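You operate a simulated robot arm through the tools that you are given. There is no shell and no other tool. Be economical: measure what you need, move in short steps, check, and stop when the job is done.

You are at the controls of a simulated robot arm. One attempt, no reset.

## Task
Close both glue pots, wipe up the drips and push the plate in.
Fine: use the scrub pad and put it back. What is to be rubbed or washed off counts as gone when no trace of it is left.

Only the result counts: the job must be done as asked and must still hold three seconds after the hand-in. Knocking over, shifting, dropping, spilling or breaking anything else fails it.

## Robot
A 6-joint arm with a two-finger parallel gripper, fixed in place. Base frame: the origin is at the foot of the arm, x ahead of it, y to its left, z up; the work surface is at about z = 850. Lengths are in mm, angles in rad, forces in N, time in s.
With the tool pointing down near the work surface it reaches from about 260 to 680 mm from the base axis. Its first joint turns from -1.152 to 1.152 rad. Payload 2.9 kg.
The TCP is the grasp point between the finger pads, 30 mm short of the fingertips. In the tool frame z runs along the fingers and y along their closing line. The gripper opens to 110 mm. The fingers are 20 mm wide and 10 mm thick; the gripper's body (48 by 112 mm) begins 55 mm behind the TCP.
Orientation is that of the tool frame in the base frame, as [roll, pitch, yaw] about the fixed x, y, z axes, in that order (R = Rz(yaw) Ry(pitch) Rx(roll)). With the fingers straight down and closing along the base's y, the tool's x points along the base's -x, its y along +y and its z along -z.

## Interface
- The arm moves only by the tool send_rows. Its arguments are lists of equal length, an entry for each row: "translation": the shift along the tool's x, y, z in mm, a list of three; "turn": the turn, a rotation vector about the tool's x, y, z in rad, a list of three; "claw": the opening, from 0 (shut) to 1 (fully open). In form: {"translation": [[tx, ty, tz], ...], "turn": [[wx, wy, wz], ...], "claw": [claw, ...]}. A call has 1 to 10 rows; each row is the pose to reach, as a shift and turn from the pose commanded when the call began, along the tool's axes at that moment. Each row takes 0.2 s and may step no farther than 50 mm and 0.15 rad from the row before; otherwise, or with a gripper value out of range, the whole call is refused. A pose out of reach is approached as far as the arm can. The call stops where the force on the tool passes 40 N (or 10 N more than at its start, if that is more) or the arm is blocked; 0.2 s more then pass. The fingers move at their own pace (about 108 mm/s each) and stop on an object; they squeeze with about 33 N. The grip force told is the motor's: it shows also when the fingers shut on nothing. Time passes only in rows, and 0.2 s behind the last, so rows that repeat a pose let the fingers close. It gives the time, the measured TCP pose, the force on the tool (base axes), the opening and the grip force at its end, in the units of the frame above (readings bear some noise), with the torque about the TCP (base axes, N m) and any sound that the robot's microphone picked up, and new pictures: "pictures" is both (left out), scene, wrist or none.
- Cameras (640 x 400 px; columns grow to the right, rows downward): "scene" is fixed at [56.4, 418.1, 1385.3]; the picture's right is [-0.92, -0.40, 0.00], its down [-0.22, 0.52, -0.83] and it looks along [0.33, -0.76, -0.56] (base axes); focal length 341 px, centre (320, 200). "wrist" rides on the gripper at [72, 17, -103] in the tool frame; the picture's right is [-0.23, 0.97, 0.00], its down [-0.76, -0.18, -0.62] and it looks along [-0.61, -0.14, 0.78] (tool axes); focal length 222 px, centre (320, 200). There is no depth. A picture from a camera that has moved, and an enlarged one, comes with that camera's place and axes in the base frame and with its lens.
- close_up(camera, box): a new picture of the part [left, top, right, bottom] of that camera's present view, enlarged. It takes no simulated time.
- job_done(): hands the job in; it is judged then, once.

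Go step by step. Nothing tells you positions but the pictures and the camera data: compare them with the known pose of the tool, close in by small moves and look again before you grip or let go. The budget is 120 turns and 200 pictures, counting those below and the enlarged ones. Unless the task says otherwise, let go and move clear before handing in, and close with one line.

The tools are called after ">>>" as a command line: name --argument value ..., lists and objects as JSON in quotes. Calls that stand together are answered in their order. send_rows: Moves the arm, as the interface text tells. Its arguments: {"type":"object","properties":{"translation":{"type":"array","items":{"type":"array","items":{"type":"number"}}},"turn":{"type":"array","items":{"type":"array","items":{"type":"number"}}},"claw":{"type":"array","items":{"type":"number"}},"pictures":{"type":"string","enum":["both","scene","wrist","none"]}},"required":["translation","turn","claw"]} The other tools are called the same way: close_up (camera, box) takes an enlarged picture of a part of a camera's view; job_done () hands the job in.

At the start:

```text
clock: 0.0
position: [411.6, -106.0, 1136.0]
tcp_rot: [-3.141, 0.0, -3.141]
wrist_force: [-0.9, 0.2, 0.1]
moment: [-0.01, 0.01, 0.0]
gripper_width: 109.9
grasp_force: 0.1
```

scene: 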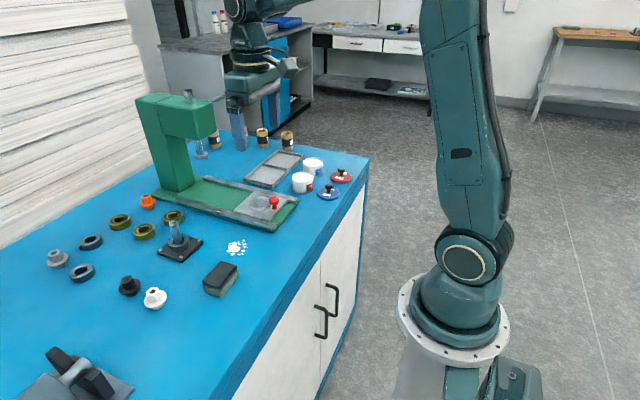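
wrist: 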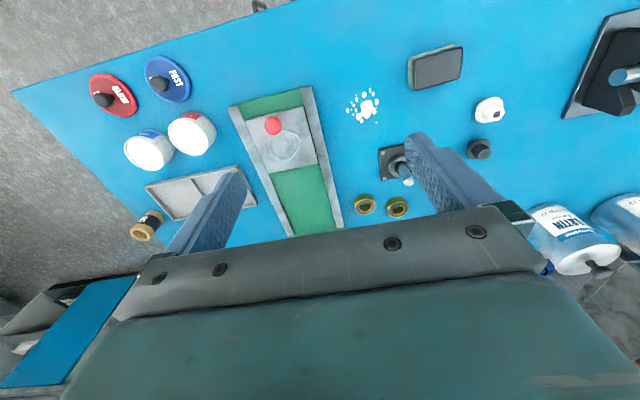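

I see a bench with a green press and sliding plate, two white pots with red and blue lids beside them, white drips, and a scrub pad. I'll take enlarged views first.

>>> close_up --camera "scene" --box '[220, 130, 380, 230]'

>>> close_up --camera "wrist" --box '[70, 40, 390, 240]'

>>> close_up --camera "scene" --box '[120, 200, 280, 300]'

```text
4.00 times, centred on (300, 180) of scene
camera zoom: at [56.4, 418.1, 1385.3], right [-0.92, -0.4, 0.0], down [-0.22, 0.52, -0.83], along [0.33, -0.76, -0.56], focal length 1365 px, centre (400, 280)
```

zoom: 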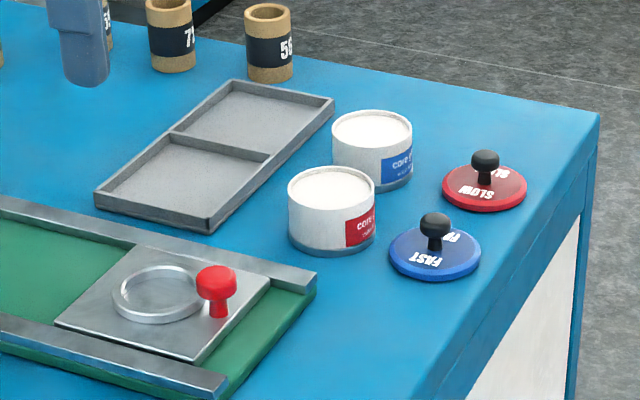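

```text
2.00 times, centred on (230, 140) of wrist
camera zoom: at [340.3, -90.2, 1238.7], right [0.23, 0.97, 0.0], down [0.76, -0.18, 0.62], along [0.61, -0.14, -0.78], focal length 444 px, centre (500, 320)
```

zoom: 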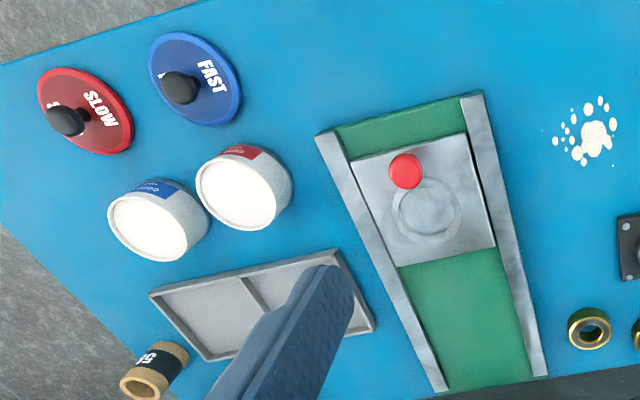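

```text
4.00 times, centred on (200, 250) of scene
camera zoom: at [56.4, 418.1, 1385.3], right [-0.92, -0.4, 0.0], down [-0.22, 0.52, -0.83], along [0.33, -0.76, -0.56], focal length 1365 px, centre (800, 0)
```

zoom: 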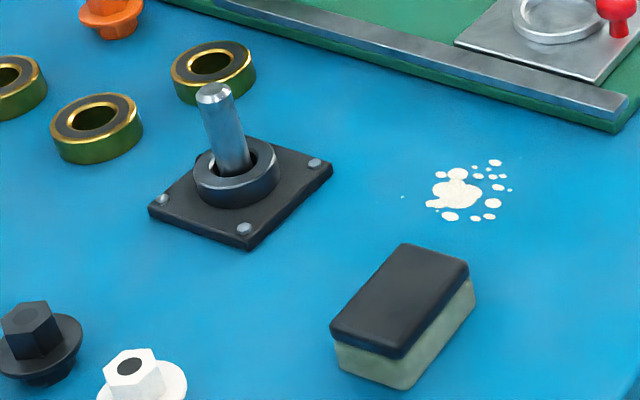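

The layout is clear; next I need label text and details of the press channel.

>>> close_up --camera "scene" --box '[280, 150, 360, 200]'

>>> close_up --camera "scene" --box '[120, 80, 312, 240]'

>>> close_up --camera "wrist" --box '[80, 50, 240, 180]'

```text
8.00 times, centred on (320, 175) of scene
camera zoom: at [56.4, 418.1, 1385.3], right [-0.92, -0.4, 0.0], down [-0.22, 0.52, -0.83], along [0.33, -0.76, -0.56], focal length 2730 px, centre (320, 400)
```

zoom: 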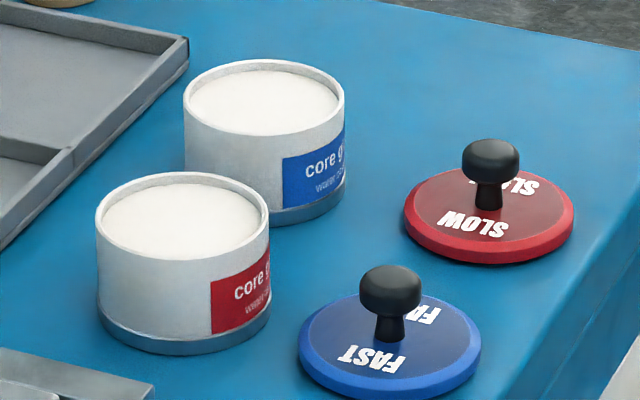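

```text
2.50 times, centred on (216, 160) of scene
camera zoom: at [56.4, 418.1, 1385.3], right [-0.92, -0.4, 0.0], down [-0.22, 0.52, -0.83], along [0.33, -0.76, -0.56], focal length 853 px, centre (580, 300)
```

zoom: 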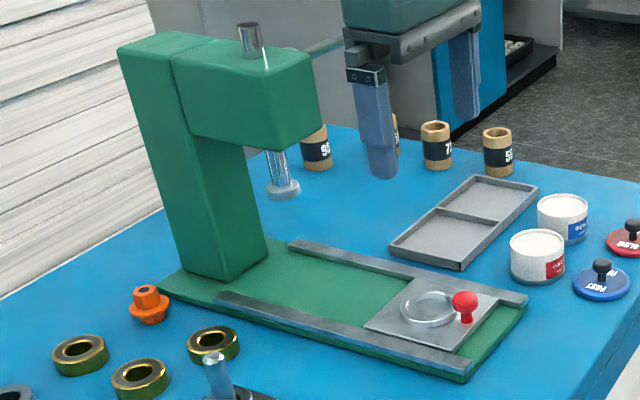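

```text
3.08 times, centred on (160, 115) of wrist
camera zoom: at [340.3, -90.2, 1238.7], right [0.23, 0.97, 0.0], down [0.76, -0.18, 0.62], along [0.61, -0.14, -0.78], focal length 684 px, centre (812, 462)
```

zoom: 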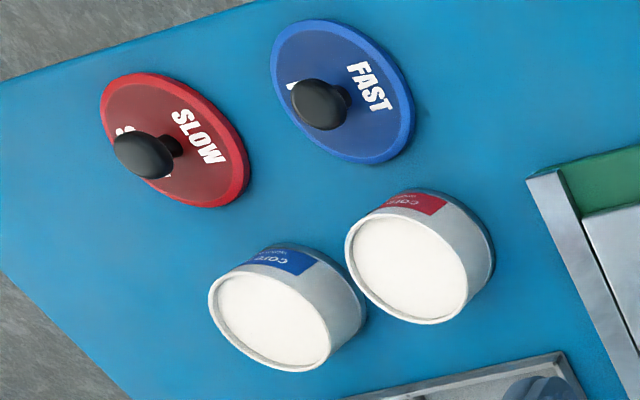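

Red lid goes to the red-labelled pot and blue to blue. First I move above the blue lid's knob (about x 355, y -333) and look from there.

>>> send_rows --translation '[[10, -38, 20], [20, -76, 40], [30, -114, 65], [40, -152, 90], [48, -190, 120], [56, -227, 150], [56, -227, 176]]' --turn '[[0, 0, 0], [0, 0, 0], [0, 0, 0], [0, 0, 0], [0, 0, 0], [0, 0, 0], [0, 0, 0]]' --claw '[0.5, 0.5, 0.5, 0.5, 0.5, 0.5, 0.5]'

```text
clock: 1.6
position: [358.4, -332.3, 959.3]
tcp_rot: [-3.141, 0.0, 3.141]
wrist_force: [0.1, 0.0, -0.3]
moment: [0.01, -0.05, 0.02]
gripper_width: 55.0
grasp_force: 0.1
camera wrist: at [285.1, -316.8, 1062.8], right [0.23, 0.97, 0.0], down [0.76, -0.18, 0.62], along [0.61, -0.14, -0.78], focal length 222 px, centre (320, 200)
```

scene: 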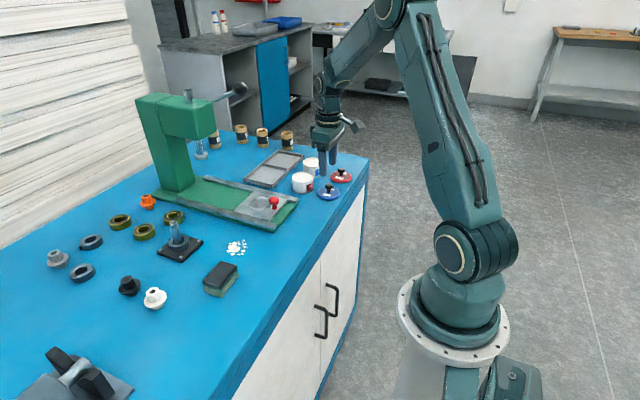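
wrist: 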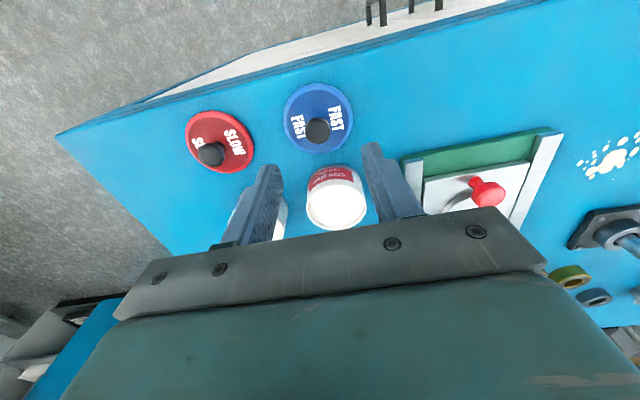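

The knob sits about 2 mm back from the TCP and is centred in y. I descend most of the way and look.

>>> send_rows --translation '[[2.3, -0.4, 25], [2.3, -0.4, 45], [2.3, -0.4, 58]]' --turn '[[0, 0, 0], [0, 0, 0], [0, 0, 0]]' --claw '[0.5, 0.5, 0.5]' --pictures "wrist"

>>> close_up --camera "scene" --box '[280, 140, 360, 210]'

```text
clock: 2.4
position: [353.6, -333.8, 901.6]
tcp_rot: [3.142, -0.001, -3.141]
wrist_force: [-1.3, 0.1, 0.1]
moment: [-0.01, -0.01, 0.0]
gripper_width: 55.1
grasp_force: 0.0
camera wrist: at [281.8, -317.5, 1004.7], right [0.23, 0.97, 0.0], down [0.76, -0.18, 0.62], along [0.61, -0.14, -0.78], focal length 222 px, centre (320, 200)
```

wrist: 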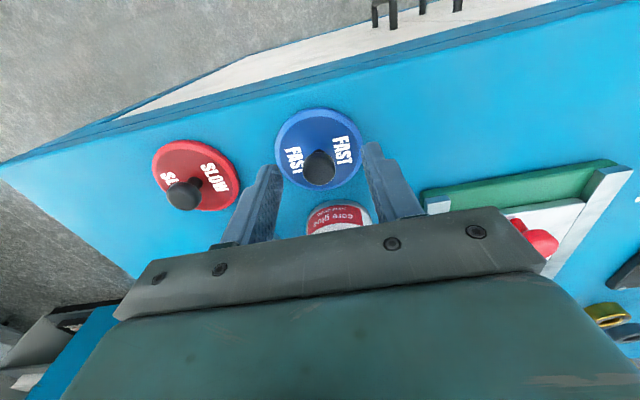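

```text
5.71 times, centred on (320, 175) of scene
camera zoom: at [56.4, 418.1, 1385.3], right [-0.92, -0.4, 0.0], down [-0.22, 0.52, -0.83], along [0.33, -0.76, -0.56], focal length 1950 px, centre (320, 343)
```

zoom: 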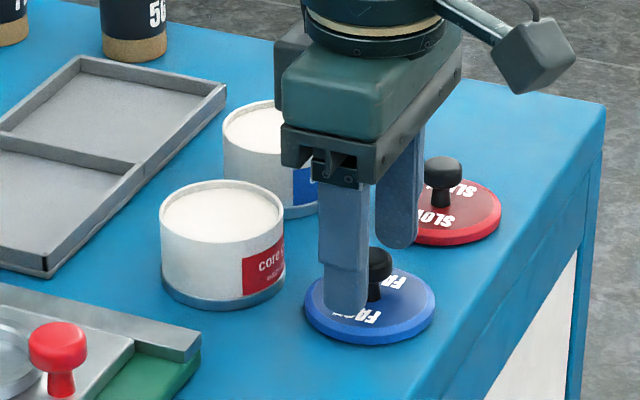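

The knob is between the fingers. Lower 8 mm and close.

>>> send_rows --translation '[[0, 0, 8], [0, 0, 8], [0, 0, 8], [0, 0, 8]]' --turn '[[0, 0, 0], [0, 0, 0], [0, 0, 0], [0, 0, 0]]' --claw '[0.5, 0, 0, 0]' --pictures "wrist"

>>> close_up --camera "scene" --box '[280, 140, 360, 210]'

```text
clock: 3.4
position: [353.4, -334.4, 894.0]
tcp_rot: [-3.142, 0.0, 3.14]
wrist_force: [0.3, 0.1, -0.3]
moment: [0.01, -0.01, 0.02]
gripper_width: 19.3
grasp_force: 33.1
camera wrist: at [282.1, -317.5, 996.8], right [0.23, 0.97, 0.0], down [0.76, -0.18, 0.62], along [0.61, -0.14, -0.78], focal length 222 px, centre (320, 200)
```

wrist: 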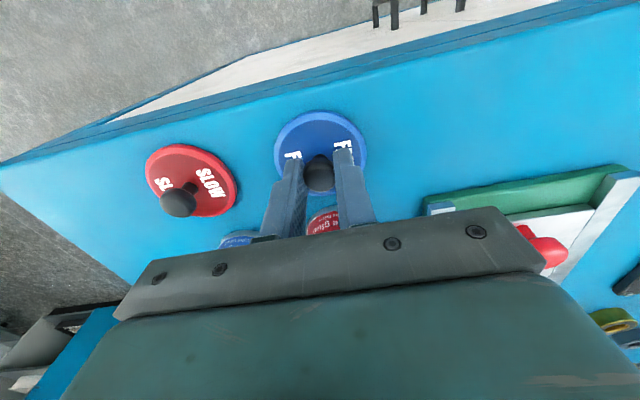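

```text
5.71 times, centred on (320, 175) of scene
camera zoom: at [56.4, 418.1, 1385.3], right [-0.92, -0.4, 0.0], down [-0.22, 0.52, -0.83], along [0.33, -0.76, -0.56], focal length 1950 px, centre (320, 343)
```

zoom: 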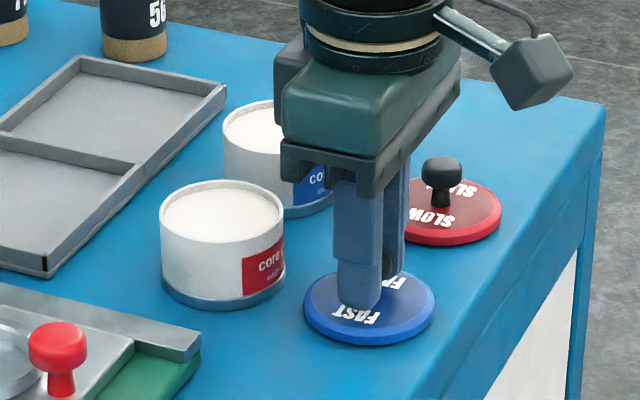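

The knob is gripped (19 mm). I lift and go to an offset spot where the blue pot can be seen beside the fingers.

>>> send_rows --translation '[[0, 0, -20], [0, 0, -60], [0, 0, -105], [0, -40, -135], [0, -60, -135], [0, -60, -135]]' --turn '[[0, 0, 0], [0, 0, 0], [0, 0, 0], [0, 0, 0], [0, 0, 0], [0, 0, 0]]' --claw '[0, 0, 0, 0, 0, 0]' --pictures "none"

>>> close_up --camera "wrist" --box '[160, 80, 480, 280]'

>>> close_up --camera "scene" --box '[260, 100, 388, 210]'

```text
clock: 4.8
position: [353.8, -393.6, 1029.0]
tcp_rot: [3.141, -0.001, -3.141]
wrist_force: [-1.1, 0.0, -0.2]
moment: [0.03, -0.01, -0.03]
gripper_width: 19.7
grasp_force: 33.1
```

```text
2.00 times, centred on (320, 180) of wrist
camera zoom: at [281.8, -377.7, 1131.9], right [0.23, 0.97, 0.0], down [0.76, -0.18, 0.62], along [0.61, -0.14, -0.78], focal length 444 px, centre (320, 240)
```

zoom: 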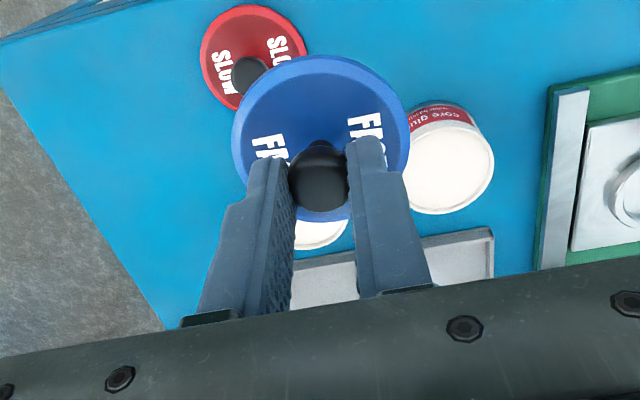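

```text
3.64 times, centred on (324, 155) of scene
camera zoom: at [56.4, 418.1, 1385.3], right [-0.92, -0.4, 0.0], down [-0.22, 0.52, -0.83], along [0.33, -0.76, -0.56], focal length 1241 px, centre (306, 364)
```

zoom: 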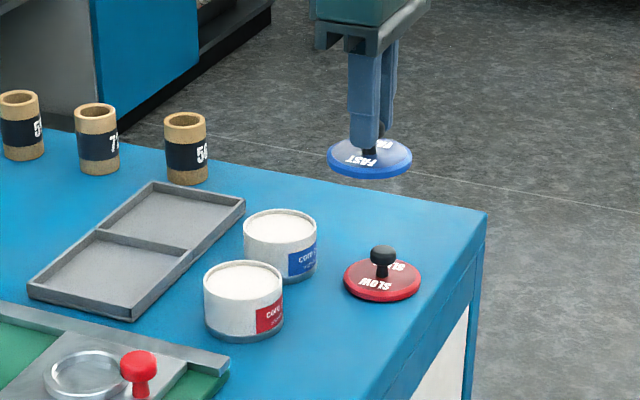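

The lid hides the blue pot; I shift 55 mm to +y so the pot shows to the left.

>>> send_rows --translation '[[0, 35, -10], [0, 70, -20], [0, 70, -20]]' --turn '[[0, 0, 0], [0, 0, 0], [0, 0, 0]]' --claw '[0, 0, 0]' --pictures "none"

>>> close_up --camera "wrist" --box '[120, 80, 440, 280]'

```text
clock: 5.6
position: [355.8, -323.0, 1049.0]
tcp_rot: [3.141, 0.0, -3.141]
wrist_force: [0.4, -0.1, -0.5]
moment: [0.0, -0.01, -0.03]
gripper_width: 19.3
grasp_force: 33.6
```

```text
2.00 times, centred on (280, 180) of wrist
camera zoom: at [282.3, -306.9, 1151.6], right [0.23, 0.97, 0.0], down [0.76, -0.18, 0.62], along [0.61, -0.14, -0.78], focal length 444 px, centre (400, 240)
```

zoom: 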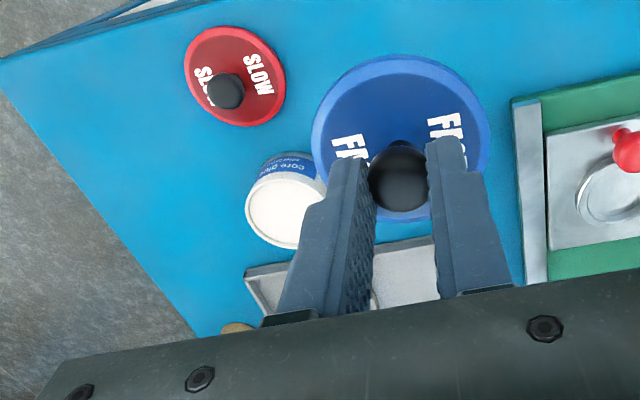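

I'll cross to the other side of the blue pot for a cleaner close view.

>>> send_rows --translation '[[-3, -45, 10], [-8, -90, 20], [-12, -135, 35], [-15, -177, 50], [-15, -177, 50]]' --turn '[[0, 0, 0], [0, 0, 0], [0, 0, 0], [0, 0, 0], [0, 0, 0]]' --claw '[0, 0, 0, 0, 0]' --pictures "none"

>>> close_up --camera "wrist" --box '[280, 100, 520, 250]'

```text
clock: 6.8
position: [368.5, -501.6, 997.3]
tcp_rot: [3.141, 0.0, 3.141]
wrist_force: [0.4, 0.5, -0.4]
moment: [0.04, 0.01, -0.01]
gripper_width: 19.2
grasp_force: 32.9
```

```text
2.67 times, centred on (400, 175) of wrist
camera zoom: at [296.7, -484.7, 1100.8], right [0.23, 0.97, 0.0], down [0.76, -0.18, 0.62], along [0.61, -0.14, -0.78], focal length 592 px, centre (107, 267)
```

zoom: 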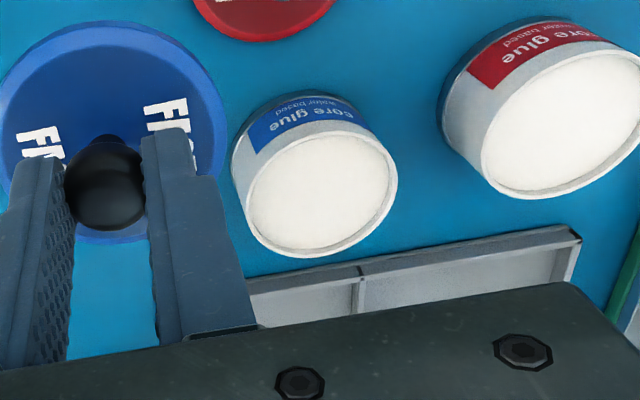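

Blue pot centre comes out at about (442.5, -427). I move the lid above it, about 25 mm up, and check.

>>> send_rows --translation '[[-25, 25, 0], [-50, 50, 0], [-73.8, 74.7, 10], [-73.8, 74.7, 38], [-73.8, 74.7, 38]]' --turn '[[0, 0, 0], [0, 0, 0], [0, 0, 0], [0, 0, 0], [0, 0, 0]]' --claw '[0, 0, 0, 0, 0]' --pictures "none"

>>> close_up --camera "wrist" --box '[240, 80, 400, 220]'

>>> close_up --camera "scene" --box '[280, 140, 360, 200]'

```text
clock: 8.0
position: [441.9, -426.9, 959.1]
tcp_rot: [3.141, 0.0, 3.141]
wrist_force: [-0.3, 0.4, -0.5]
moment: [-0.01, -0.01, 0.0]
gripper_width: 19.2
grasp_force: 32.6
```

```text
2.86 times, centred on (320, 150) of wrist
camera zoom: at [370.2, -409.6, 1062.9], right [0.23, 0.97, 0.0], down [0.76, -0.18, 0.62], along [0.61, -0.14, -0.78], focal length 635 px, centre (320, 343)
```

zoom: 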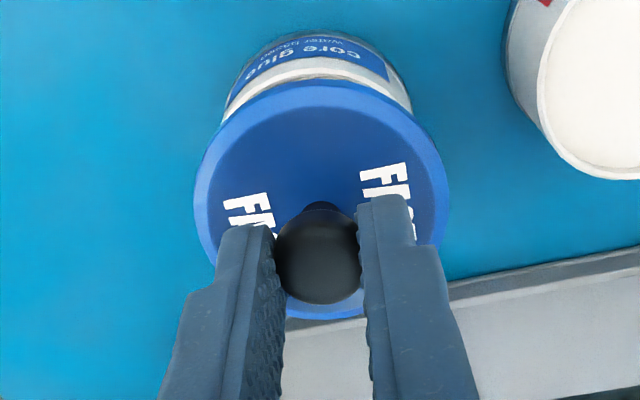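

```text
6.67 times, centred on (320, 170) of scene
camera zoom: at [56.4, 418.1, 1385.3], right [-0.92, -0.4, 0.0], down [-0.22, 0.52, -0.83], along [0.33, -0.76, -0.56], focal length 2275 px, centre (320, 400)
```

zoom: 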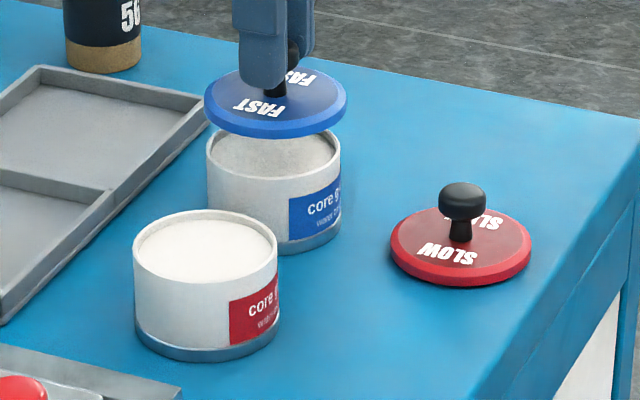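

Alignment is within about 1 mm. I nudge and lower gently until contact.

>>> send_rows --translation '[[-1, -0.8, 8], [-1, -0.8, 14], [-1, -0.8, 18], [-1, -0.8, 20], [-1, -0.8, 22], [-1, -0.8, 23]]' --turn '[[0, 0, 0], [0, 0, 0], [0, 0, 0], [0, 0, 0], [0, 0, 0], [0, 0, 0]]' --claw '[0, 0, 0, 0, 0, 0]' --pictures "none"

>>> close_up --camera "scene" --box '[280, 140, 360, 200]'

```text
clock: 9.4
position: [443.4, -426.6, 938.9]
tcp_rot: [3.141, 0.0, 3.141]
wrist_force: [0.3, 0.3, 1.8]
moment: [-0.01, 0.06, -0.01]
gripper_width: 19.4
grasp_force: 32.7
```

```text
6.67 times, centred on (320, 170) of scene
camera zoom: at [56.3, 418.1, 1385.3], right [-0.92, -0.4, 0.0], down [-0.22, 0.52, -0.83], along [0.33, -0.76, -0.56], focal length 2275 px, centre (320, 400)
```

zoom: 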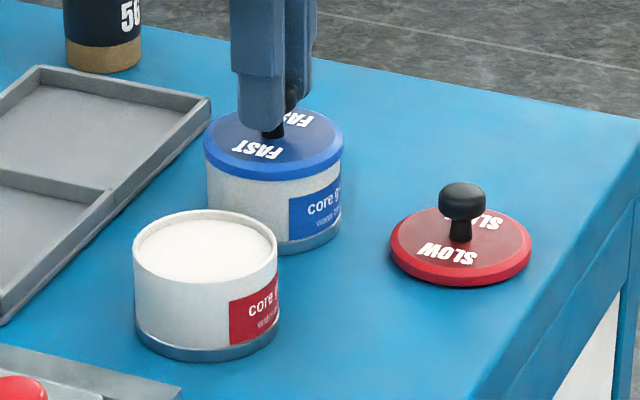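

The lid is just touching. I press 3 mm more to see whether it seats or clicks.

>>> send_rows --translation '[[0, 0, 1], [0, 0, 2], [0, 0, 3], [0, 0, 3]]' --turn '[[0, 0, 0], [0, 0, 0], [0, 0, 0], [0, 0, 0]]' --claw '[0, 0, 0, 0]' --pictures "none"

>>> close_up --camera "wrist" --box '[240, 80, 400, 220]'

```text
clock: 10.4
position: [444.4, -427.1, 938.2]
tcp_rot: [-3.138, 0.004, 3.14]
wrist_force: [-7.7, 3.1, 29.2]
moment: [0.11, 0.52, 0.06]
gripper_width: 19.6
grasp_force: 32.8
```

```text
2.86 times, centred on (320, 150) of wrist
camera zoom: at [371.8, -410.7, 1040.2], right [0.23, 0.97, 0.0], down [0.76, -0.18, 0.63], along [0.61, -0.14, -0.78], focal length 635 px, centre (320, 343)
```

zoom: 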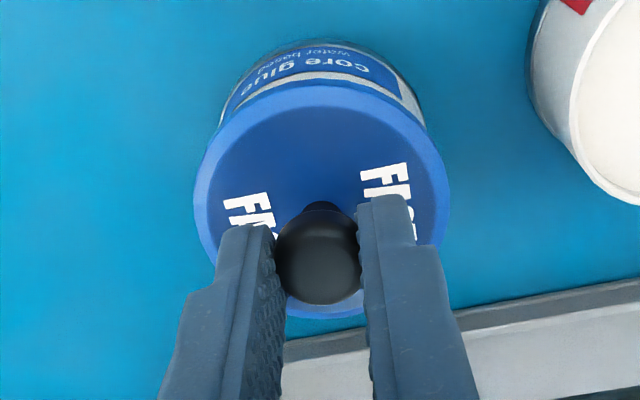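

Firm contact now. I relax the push and inspect the seating from the scene camera at high zoom.

>>> send_rows --translation '[[0, 0, -2], [0, 0, -2.5]]' --turn '[[0, 0, 0], [0, 0, 0]]' --claw '[0, 0]' --pictures "none"

>>> close_up --camera "scene" --box '[290, 150, 330, 200]'

```text
clock: 11.0
position: [444.2, -428.3, 937.4]
tcp_rot: [-3.138, 0.004, 3.14]
wrist_force: [1.3, -1.2, 17.6]
moment: [-0.04, -0.18, 0.03]
gripper_width: 19.1
grasp_force: 33.4
```

```text
8.00 times, centred on (310, 175) of scene
camera zoom: at [56.1, 418.3, 1385.3], right [-0.92, -0.4, 0.0], down [-0.22, 0.52, -0.83], along [0.33, -0.76, -0.56], focal length 2730 px, centre (400, 400)
```

zoom: 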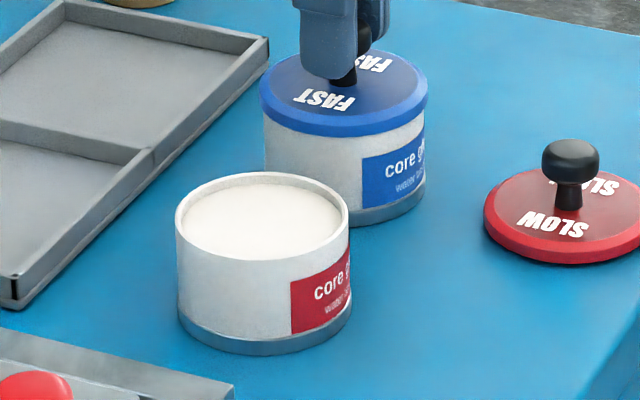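

The lid appears flat on the rim. I ease up the last millimetre, open and retreat upward.

>>> send_rows --translation '[[0, 0, -1.2], [0, 0, -1.2], [0, 0, -1.2], [0, 0, -1.2], [0, 0, -40], [0, 0, -70]]' --turn '[[0, 0, 0], [0, 0, 0], [0, 0, 0], [0, 0, 0], [0, 0, 0], [0, 0, 0]]' --claw '[0, 0.4, 0.5, 0.5, 0.5, 0.5]' --pictures "none"

>>> close_up --camera "scene" --box '[290, 150, 330, 200]'

>>> close_up --camera "wrist" --box '[200, 50, 420, 220]'

```text
clock: 12.4
position: [444.2, -427.1, 1007.4]
tcp_rot: [3.141, 0.0, 3.141]
wrist_force: [-0.4, 0.4, 0.7]
moment: [0.01, 0.01, 0.02]
gripper_width: 54.9
grasp_force: 0.1
heard: snap
```

```text
8.00 times, centred on (310, 175) of scene
camera zoom: at [56.4, 418.1, 1385.3], right [-0.92, -0.4, 0.0], down [-0.22, 0.52, -0.83], along [0.33, -0.76, -0.56], focal length 2730 px, centre (400, 400)
```

zoom: 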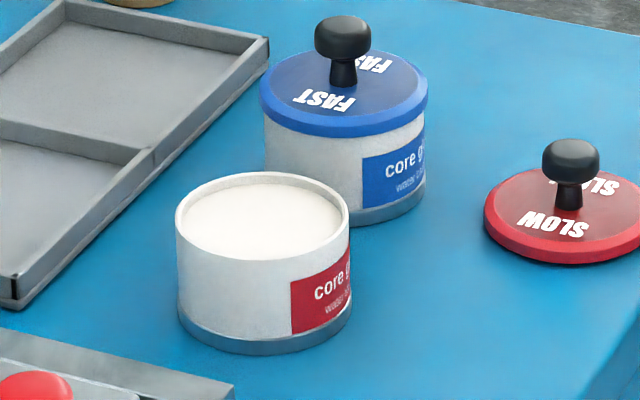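

```text
2.35 times, centred on (310, 135) of wrist
camera zoom: at [371.6, -411.2, 1110.4], right [0.23, 0.97, 0.0], down [0.76, -0.18, 0.62], along [0.61, -0.14, -0.78], focal length 523 px, centre (344, 353)
```

zoom: 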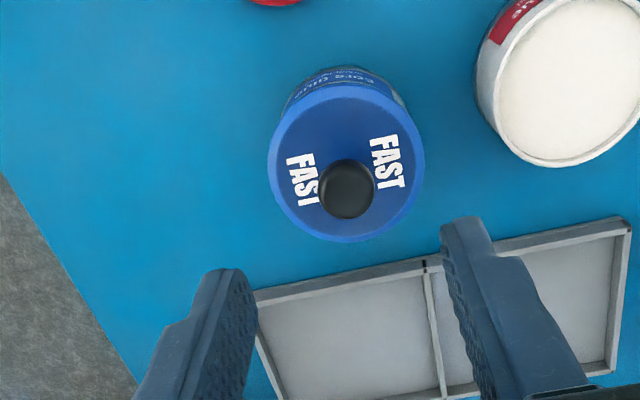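

A snap was heard, and the blue lid sits level on its pot. Now to the red lid's knob at about (354.5, -434.6).

>>> send_rows --translation '[[45, -3, 0], [89, -6.5, 0], [89, -6.5, 40], [89, -6.5, 75], [89, -6.5, 95], [89, -6.5, 95]]' --turn '[[0, 0, 0], [0, 0, 0], [0, 0, 0], [0, 0, 0], [0, 0, 0], [0, 0, 0]]' --claw '[0.5, 0.5, 0.5, 0.5, 0.5, 0.5]' --pictures "none"

>>> close_up --camera "wrist" --box '[160, 80, 480, 280]'

```text
clock: 13.8
position: [354.6, -434.5, 913.3]
tcp_rot: [3.141, 0.0, -3.141]
wrist_force: [-0.6, 0.6, 0.3]
moment: [-0.01, 0.01, 0.01]
gripper_width: 55.1
grasp_force: 0.0
```

```text
2.00 times, centred on (320, 180) of wrist
camera zoom: at [282.9, -417.8, 1015.4], right [0.23, 0.97, 0.0], down [0.76, -0.18, 0.62], along [0.61, -0.14, -0.78], focal length 444 px, centre (320, 240)
```

zoom: 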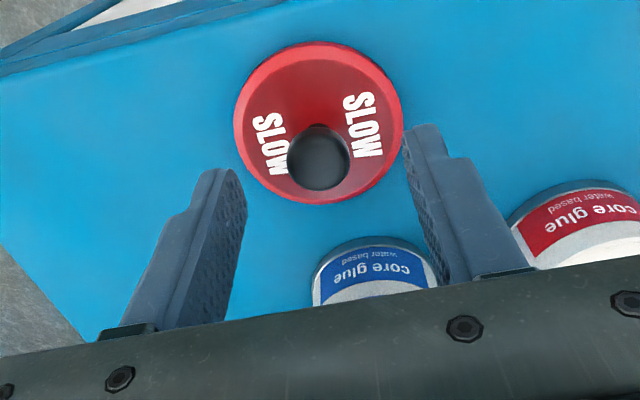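

Knob is centred. Lower 18.5 mm and grip.

>>> send_rows --translation '[[-1, 0, 10], [-1, 0, 18.5], [-1, 0, 18.5], [-1, 0, 18.5], [-1, 0, 18.5]]' --turn '[[0, 0, 0], [0, 0, 0], [0, 0, 0], [0, 0, 0], [0, 0, 0]]' --claw '[0.5, 0.5, 0, 0, 0]' --pictures "none"

>>> close_up --camera "wrist" --box '[160, 80, 480, 280]'

```text
clock: 15.0
position: [355.1, -433.9, 894.4]
tcp_rot: [-3.141, -0.001, -3.141]
wrist_force: [0.1, 0.1, 0.1]
moment: [0.0, 0.0, 0.01]
gripper_width: 19.3
grasp_force: 33.0
```

```text
2.00 times, centred on (320, 180) of wrist
camera zoom: at [284.2, -417.6, 996.8], right [0.23, 0.97, 0.0], down [0.76, -0.18, 0.62], along [0.61, -0.14, -0.78], focal length 444 px, centre (320, 240)
```

zoom: 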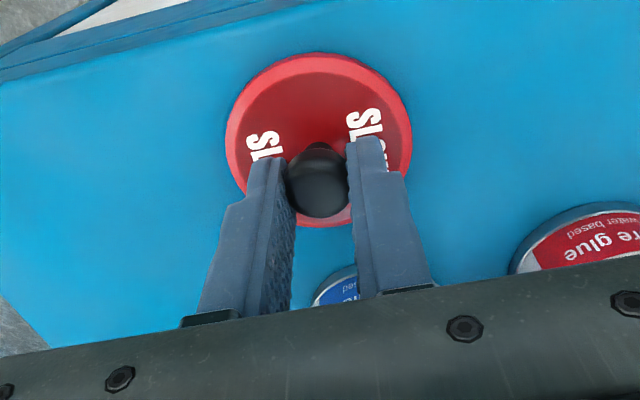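

Gripped. Carry to above the red pot at about (433, -333.5), stopping about 25 mm above.

>>> send_rows --translation '[[0, 0, -40], [0, 0, -85], [-20, 30, -100], [-40, 60, -100], [-60, 85, -100], [-77.8, 100.8, -90], [-77.8, 100.8, -66], [-77.8, 100.8, -66]]' --turn '[[0, 0, 0], [0, 0, 0], [0, 0, 0], [0, 0, 0], [0, 0, 0], [0, 0, 0], [0, 0, 0], [0, 0, 0]]' --claw '[0, 0, 0, 0, 0, 0, 0, 0]' --pictures "none"

>>> close_up --camera "wrist" --box '[240, 80, 400, 220]'

>>> close_up --camera "scene" --box '[280, 140, 330, 200]'

```text
clock: 16.8
position: [433.1, -332.6, 959.0]
tcp_rot: [-3.142, 0.0, 3.142]
wrist_force: [0.0, 1.1, -0.1]
moment: [0.0, 0.0, 0.02]
gripper_width: 19.1
grasp_force: 33.0
```

```text
2.86 times, centred on (320, 150) of wrist
camera zoom: at [361.5, -316.0, 1062.7], right [0.23, 0.97, 0.0], down [0.76, -0.18, 0.62], along [0.61, -0.14, -0.78], focal length 635 px, centre (320, 343)
```

zoom: 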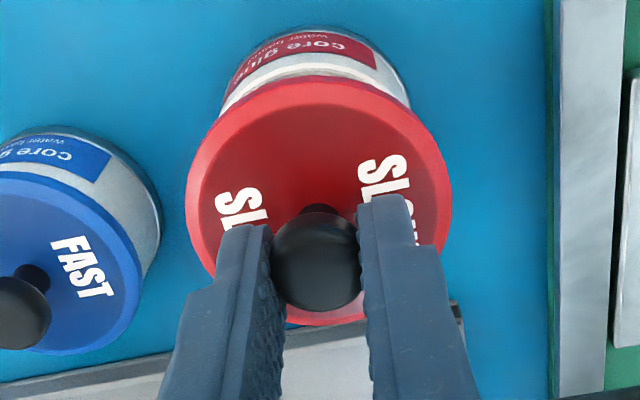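

```text
6.67 times, centred on (305, 170) of scene
camera zoom: at [56.4, 418.1, 1385.3], right [-0.92, -0.4, 0.0], down [-0.22, 0.52, -0.83], along [0.33, -0.76, -0.56], focal length 2275 px, centre (420, 400)
```

zoom: 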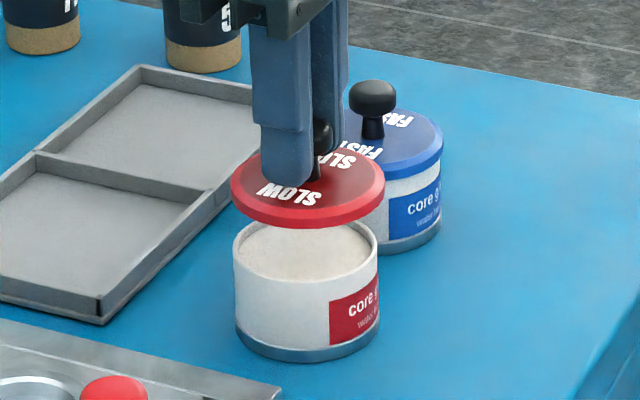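

Small correction (+2.3 x, -1.5 y), then lower to contact.

>>> send_rows --translation '[[-2.3, -1.5, 8], [-2.3, -1.5, 14], [-2.3, -1.5, 17], [-2.3, -1.5, 17]]' --turn '[[0, 0, 0], [0, 0, 0], [0, 0, 0], [0, 0, 0]]' --claw '[0, 0, 0, 0]' --pictures "none"

>>> close_up --camera "wrist" --box '[240, 80, 400, 220]'

>>> close_up --camera "scene" --box '[280, 140, 330, 200]'

```text
clock: 17.8
position: [436.6, -334.6, 943.0]
tcp_rot: [-3.141, 0.0, 3.14]
wrist_force: [-0.1, -0.1, -0.5]
moment: [0.0, 0.01, -0.01]
gripper_width: 19.5
grasp_force: 32.7
```

```text
2.86 times, centred on (320, 150) of wrist
camera zoom: at [364.0, -317.9, 1045.6], right [0.23, 0.97, 0.0], down [0.76, -0.18, 0.62], along [0.61, -0.14, -0.78], focal length 635 px, centre (320, 343)
```

zoom: 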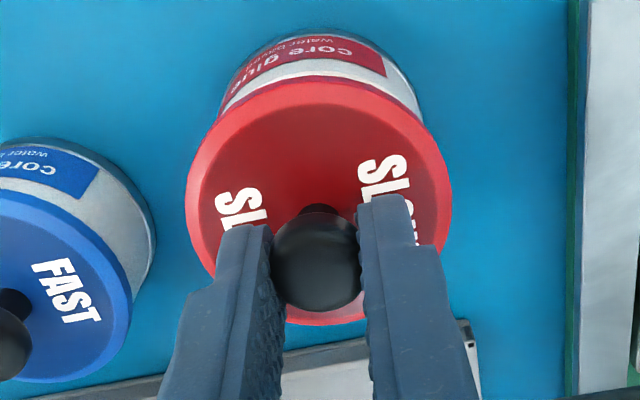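

```text
6.67 times, centred on (305, 170) of scene
camera zoom: at [56.4, 418.1, 1385.3], right [-0.92, -0.4, 0.0], down [-0.22, 0.52, -0.83], along [0.33, -0.76, -0.56], focal length 2275 px, centre (420, 400)
```

zoom: 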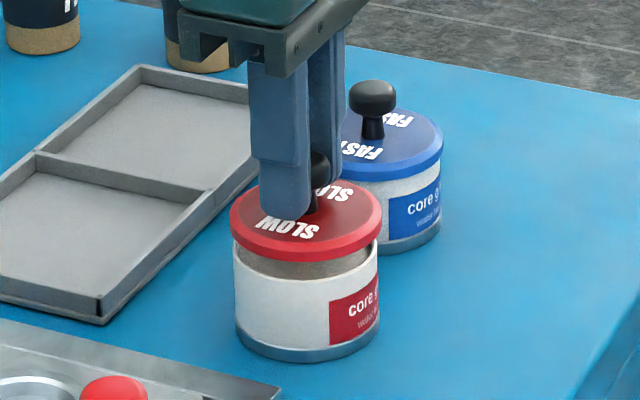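

Aligned. Now lower and press down gently.

>>> send_rows --translation '[[0, 0.4, 3], [0, 0.4, 5], [0, 0.4, 6], [0, 0.4, 7], [0, 0.4, 8]]' --turn '[[0, 0, 0], [0, 0, 0], [0, 0, 0], [0, 0, 0], [0, 0, 0]]' --claw '[0, 0, 0, 0, 0]' --pictures "none"

>>> close_up --camera "scene" --box '[280, 140, 330, 200]'

```text
clock: 19.0
position: [436.4, -332.9, 934.5]
tcp_rot: [-3.139, 0.001, 3.141]
wrist_force: [-0.6, 0.4, -1.1]
moment: [-0.01, 0.03, 0.0]
gripper_width: 19.4
grasp_force: 32.9
```

```text
6.67 times, centred on (305, 170) of scene
camera zoom: at [56.4, 418.1, 1385.3], right [-0.92, -0.4, 0.0], down [-0.22, 0.52, -0.83], along [0.33, -0.76, -0.56], focal length 2275 px, centre (420, 400)
```

zoom: 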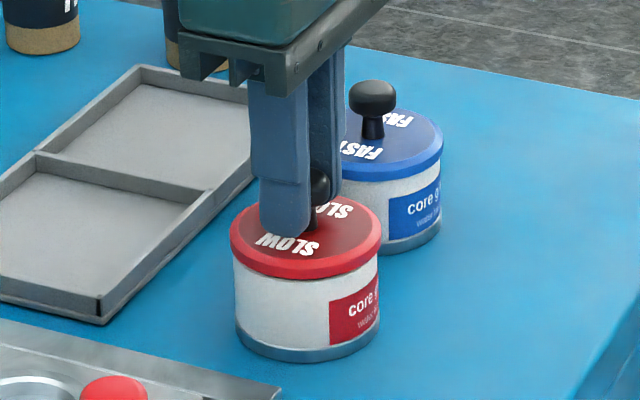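

No resistance yet; continue pressing in small steps.

>>> send_rows --translation '[[0, 0, 1], [0, 0, 2], [0, 0, 3], [0, 0, 4]]' --turn '[[0, 0, 0], [0, 0, 0], [0, 0, 0], [0, 0, 0]]' --claw '[0, 0, 0, 0]' --pictures "none"

>>> close_up --camera "scene" --box '[280, 140, 330, 200]'

```text
clock: 20.0
position: [437.0, -333.7, 932.3]
tcp_rot: [-3.141, 0.002, 3.141]
wrist_force: [0.2, 0.7, 3.3]
moment: [0.03, 0.09, -0.02]
gripper_width: 19.6
grasp_force: 33.4
```

```text
6.67 times, centred on (305, 170) of scene
camera zoom: at [56.3, 418.1, 1385.3], right [-0.92, -0.4, 0.0], down [-0.22, 0.52, -0.83], along [0.33, -0.76, -0.56], focal length 2275 px, centre (420, 400)
```

zoom: 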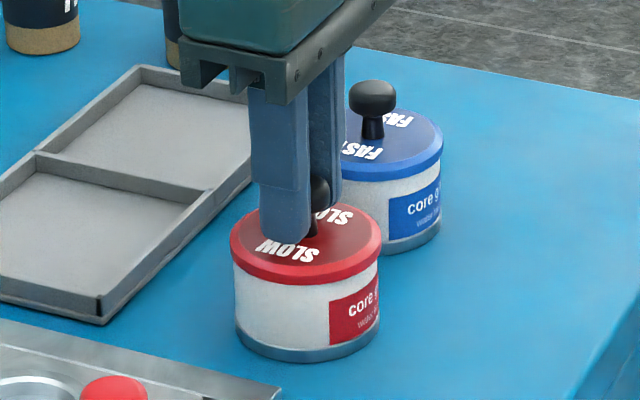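

Contact is starting; press on.

>>> send_rows --translation '[[0, 0, 1], [0, 0, 2], [0, 0, 3], [0, 0, 4], [0, 0, 4]]' --turn '[[0, 0, 0], [0, 0, 0], [0, 0, 0], [0, 0, 0], [0, 0, 0]]' --claw '[0, 0, 0, 0, 0]' --pictures "none"

>>> close_up --camera "scene" --box '[280, 140, 330, 200]'

```text
clock: 21.2
position: [436.8, -334.0, 929.4]
tcp_rot: [-3.139, 0.006, 3.141]
wrist_force: [-6.0, 6.1, 37.0]
moment: [0.11, 0.2, -0.01]
gripper_width: 19.3
grasp_force: 33.1
```

```text
6.67 times, centred on (305, 170) of scene
camera zoom: at [55.7, 418.6, 1385.2], right [-0.92, -0.4, 0.0], down [-0.22, 0.52, -0.83], along [0.33, -0.76, -0.56], focal length 2275 px, centre (420, 400)
```

zoom: 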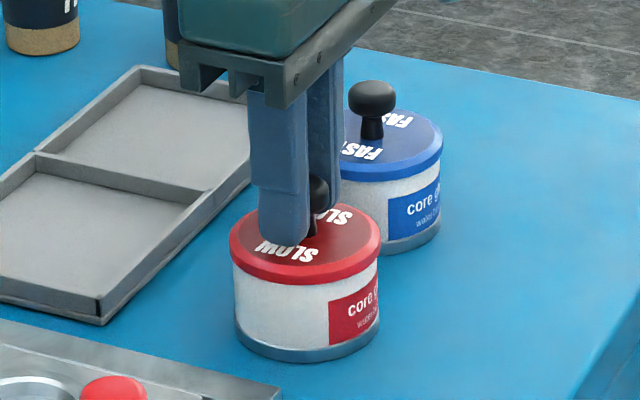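

Firm contact at 37 N without a snap yet. As with blue, I ease off and release, then look.

>>> send_rows --translation '[[0, 0, -2], [0, 0, -3.5], [0, 0, -3.5], [0, 0, -3.5], [0, 0, -3.5]]' --turn '[[0, 0, 0], [0, 0, 0], [0, 0, 0], [0, 0, 0], [0, 0, 0]]' --claw '[0, 0, 0.4, 0.5, 0.5]' --pictures "none"

>>> close_up --camera "scene" --box '[280, 140, 330, 200]'

```text
clock: 22.4
position: [436.8, -333.0, 929.4]
tcp_rot: [3.142, 0.0, 3.141]
wrist_force: [0.5, 0.8, 0.4]
moment: [-0.02, -0.01, 0.03]
gripper_width: 55.1
grasp_force: 0.2
heard: snap
```

```text
6.67 times, centred on (305, 170) of scene
camera zoom: at [56.4, 418.1, 1385.3], right [-0.92, -0.4, 0.0], down [-0.22, 0.52, -0.83], along [0.33, -0.76, -0.56], focal length 2275 px, centre (420, 400)
```

zoom: 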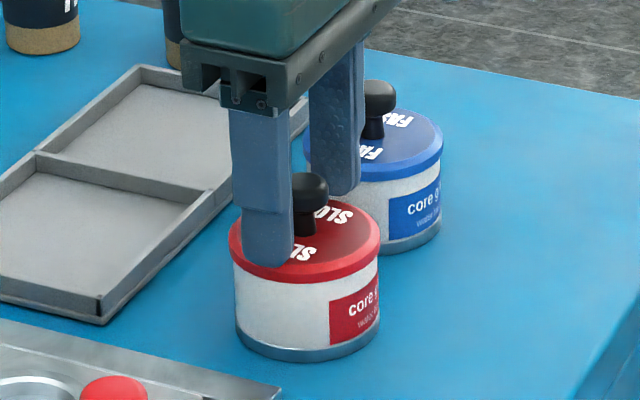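

Snap heard again: both pots are closed. Now rise and move over to the scrub pad and drips (about (428,57) and (470,-40)) for a look.

>>> send_rows --translation '[[0, 0, -40], [0, 0, -85], [5, 40, -105], [10, 85, -110], [15, 130, -110], [20, 175, -110], [25, 220, -110], [30, 265, -110], [35, 310, -110], [35, 330, -110]]' --turn '[[0, 0, 0], [0, 0, 0], [0, 0, 0], [0, 0, 0], [0, 0, 0], [0, 0, 0], [0, 0, 0], [0, 0, 0], [0, 0, 0], [0, 0, 0]]' --claw '[0.5, 0.5, 0.6, 0.6, 0.6, 0.6, 0.6, 0.6, 0.6, 0.6]' --pictures "both"

>>> close_up --camera "wrist" --box '[200, 60, 460, 230]'

```text
clock: 24.6
position: [402.3, -3.0, 1040.3]
tcp_rot: [3.14, 0.001, -3.141]
wrist_force: [-0.3, 0.2, 0.4]
moment: [0.03, -0.02, -0.03]
gripper_width: 65.9
grasp_force: 0.2
camera wrist: at [328.7, 13.0, 1143.7], right [0.23, 0.97, 0.0], down [0.76, -0.18, 0.62], along [0.61, -0.14, -0.78], focal length 222 px, centre (320, 200)
```

scene: 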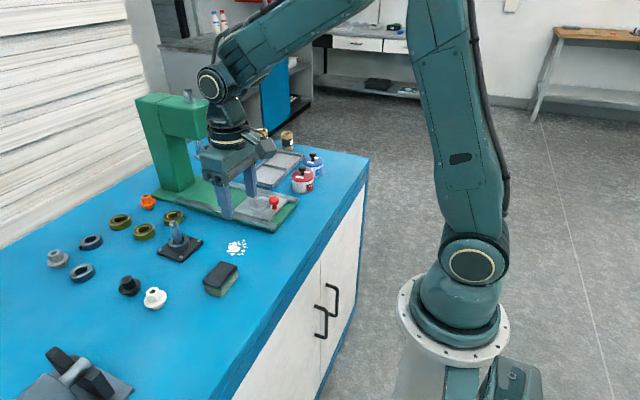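
wrist: 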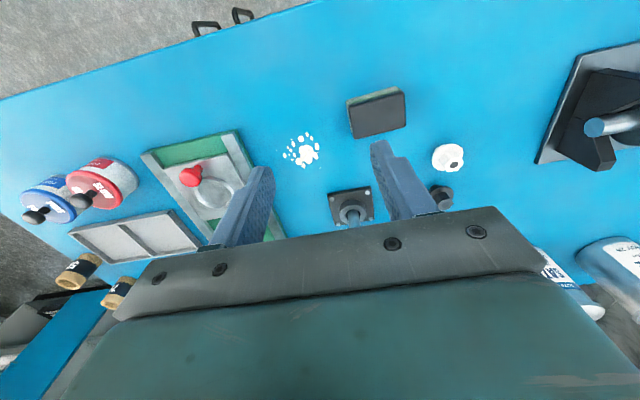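

```text
2.35 times, centred on (330, 145) of wrist
camera zoom: at [328.7, 13.0, 1143.7], right [0.23, 0.97, 0.0], down [0.76, -0.18, 0.62], along [0.61, -0.14, -0.78], focal length 523 px, centre (296, 329)
```

zoom: 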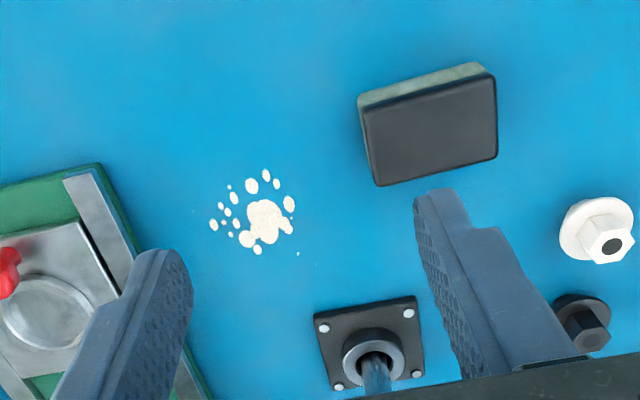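

The pad spans about x 411–452, y 30–92 (top near z 875), and the drips about x 440–500, y -72…-22. I zoom in to spot all small specks.

>>> close_up --camera "wrist" --box '[270, 115, 350, 180]'

>>> close_up --camera "scene" --box '[196, 230, 276, 300]'

```text
6.15 times, centred on (310, 148) of wrist
camera zoom: at [328.7, 13.0, 1143.7], right [0.23, 0.97, 0.0], down [0.76, -0.18, 0.62], along [0.61, -0.14, -0.78], focal length 1367 px, centre (382, 523)
```

zoom: 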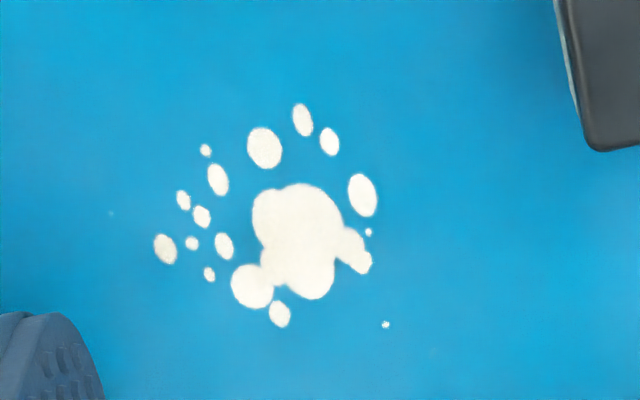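

```text
5.71 times, centred on (236, 265) of scene
camera zoom: at [56.4, 418.1, 1385.3], right [-0.92, -0.4, 0.0], down [-0.22, 0.52, -0.83], along [0.33, -0.76, -0.56], focal length 1950 px, centre (800, -171)
```

zoom: 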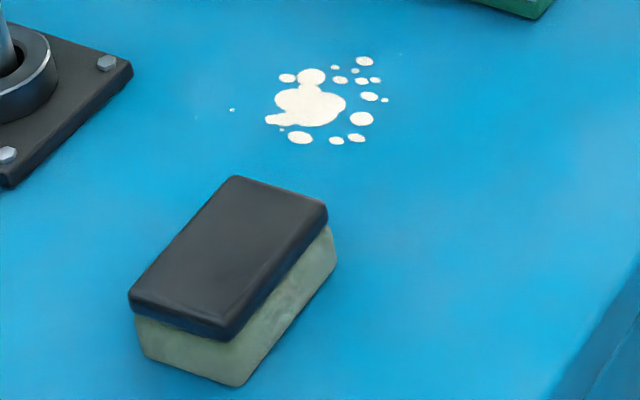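

I plan to grip the pad by its 62 mm long sides' ends (closing along y). Move above it and look.

>>> send_rows --translation '[[-15, 32, 30], [-30.5, 65, 60], [-30.5, 65, 95], [-30.5, 65, 95]]' --turn '[[0, 0, 0], [0, 0, 0], [0, 0, 0], [0, 0, 0]]' --claw '[0.9, 0.9, 0.9, 0.9]' --pictures "none"

>>> close_up --camera "wrist" --box '[200, 60, 440, 230]'

>>> close_up --camera "scene" --box '[180, 210, 270, 310]'

```text
clock: 25.6
position: [432.1, 60.7, 945.3]
tcp_rot: [-3.14, 0.0, -3.14]
wrist_force: [0.0, 0.3, -1.0]
moment: [0.01, 0.02, 0.0]
gripper_width: 98.9
grasp_force: 0.0
```

```text
2.35 times, centred on (320, 145) of wrist
camera zoom: at [359.2, 76.6, 1048.0], right [0.23, 0.97, 0.0], down [0.76, -0.18, 0.62], along [0.61, -0.14, -0.78], focal length 523 px, centre (320, 329)
```

zoom: 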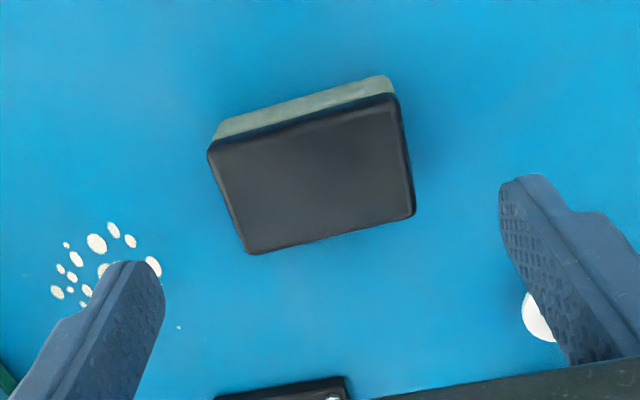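

```text
4.00 times, centred on (225, 260) of scene
camera zoom: at [56.4, 418.1, 1385.3], right [-0.92, -0.4, 0.0], down [-0.22, 0.52, -0.83], along [0.33, -0.76, -0.56], focal length 1365 px, centre (700, -40)
```

zoom: 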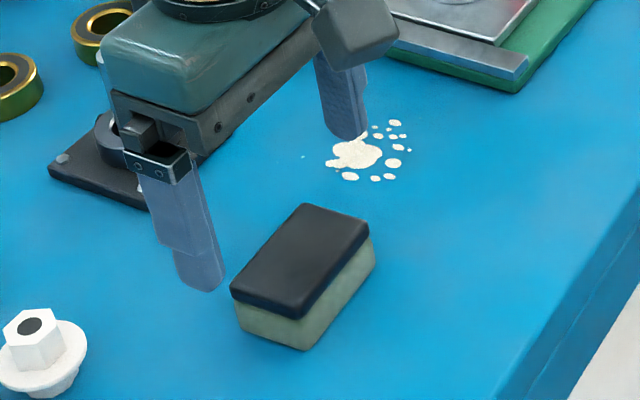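

Pad centre is about (431, 60), square to the axes; TCP is right over it. Descend and grip.

>>> send_rows --translation '[[0, 0, 30], [0, 0, 48], [0, 0, 55], [0, 0, 55], [0, 0, 55], [0, 0, 55]]' --turn '[[0, 0, 0], [0, 0, 0], [0, 0, 0], [0, 0, 0], [0, 0, 0], [0, 0, 0]]' --claw '[0.9, 0.9, 0.9, 0.4, 0.4, 0.4]' --pictures "none"

>>> close_up --camera "scene" --box '[180, 210, 270, 310]'

>>> close_up --camera "wrist" --box '[200, 60, 440, 230]'

```text
clock: 27.0
position: [431.5, 60.4, 889.3]
tcp_rot: [-3.141, 0.0, 3.141]
wrist_force: [-1.0, 0.2, 1.0]
moment: [0.01, 0.0, 0.03]
gripper_width: 63.5
grasp_force: 33.1
```

```text
4.00 times, centred on (225, 260) of scene
camera zoom: at [56.4, 418.1, 1385.3], right [-0.92, -0.4, 0.0], down [-0.22, 0.52, -0.83], along [0.33, -0.76, -0.56], focal length 1365 px, centre (700, -40)
```

zoom: 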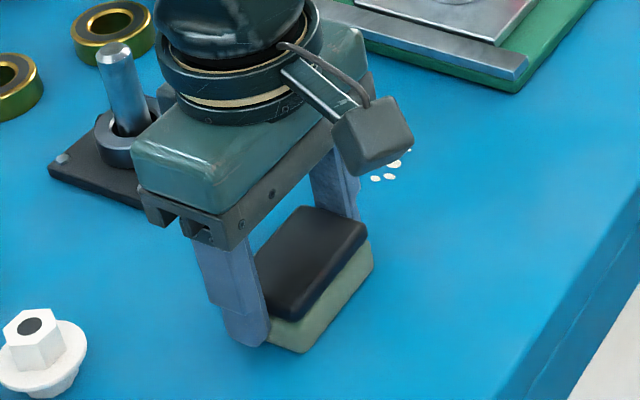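

```text
2.35 times, centred on (320, 145) of wrist
camera zoom: at [359.3, 77.5, 992.7], right [0.23, 0.97, 0.0], down [0.76, -0.18, 0.62], along [0.61, -0.14, -0.78], focal length 523 px, centre (320, 329)
```

zoom: 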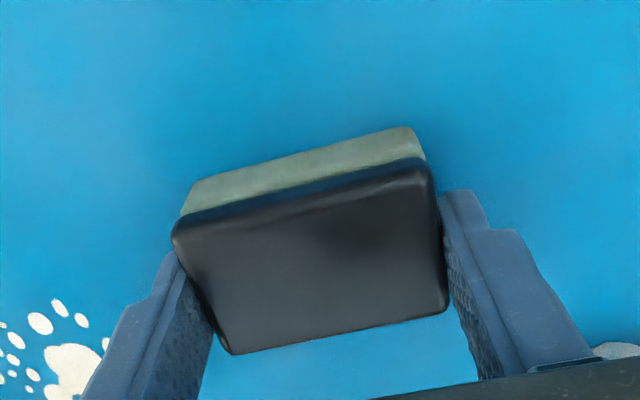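

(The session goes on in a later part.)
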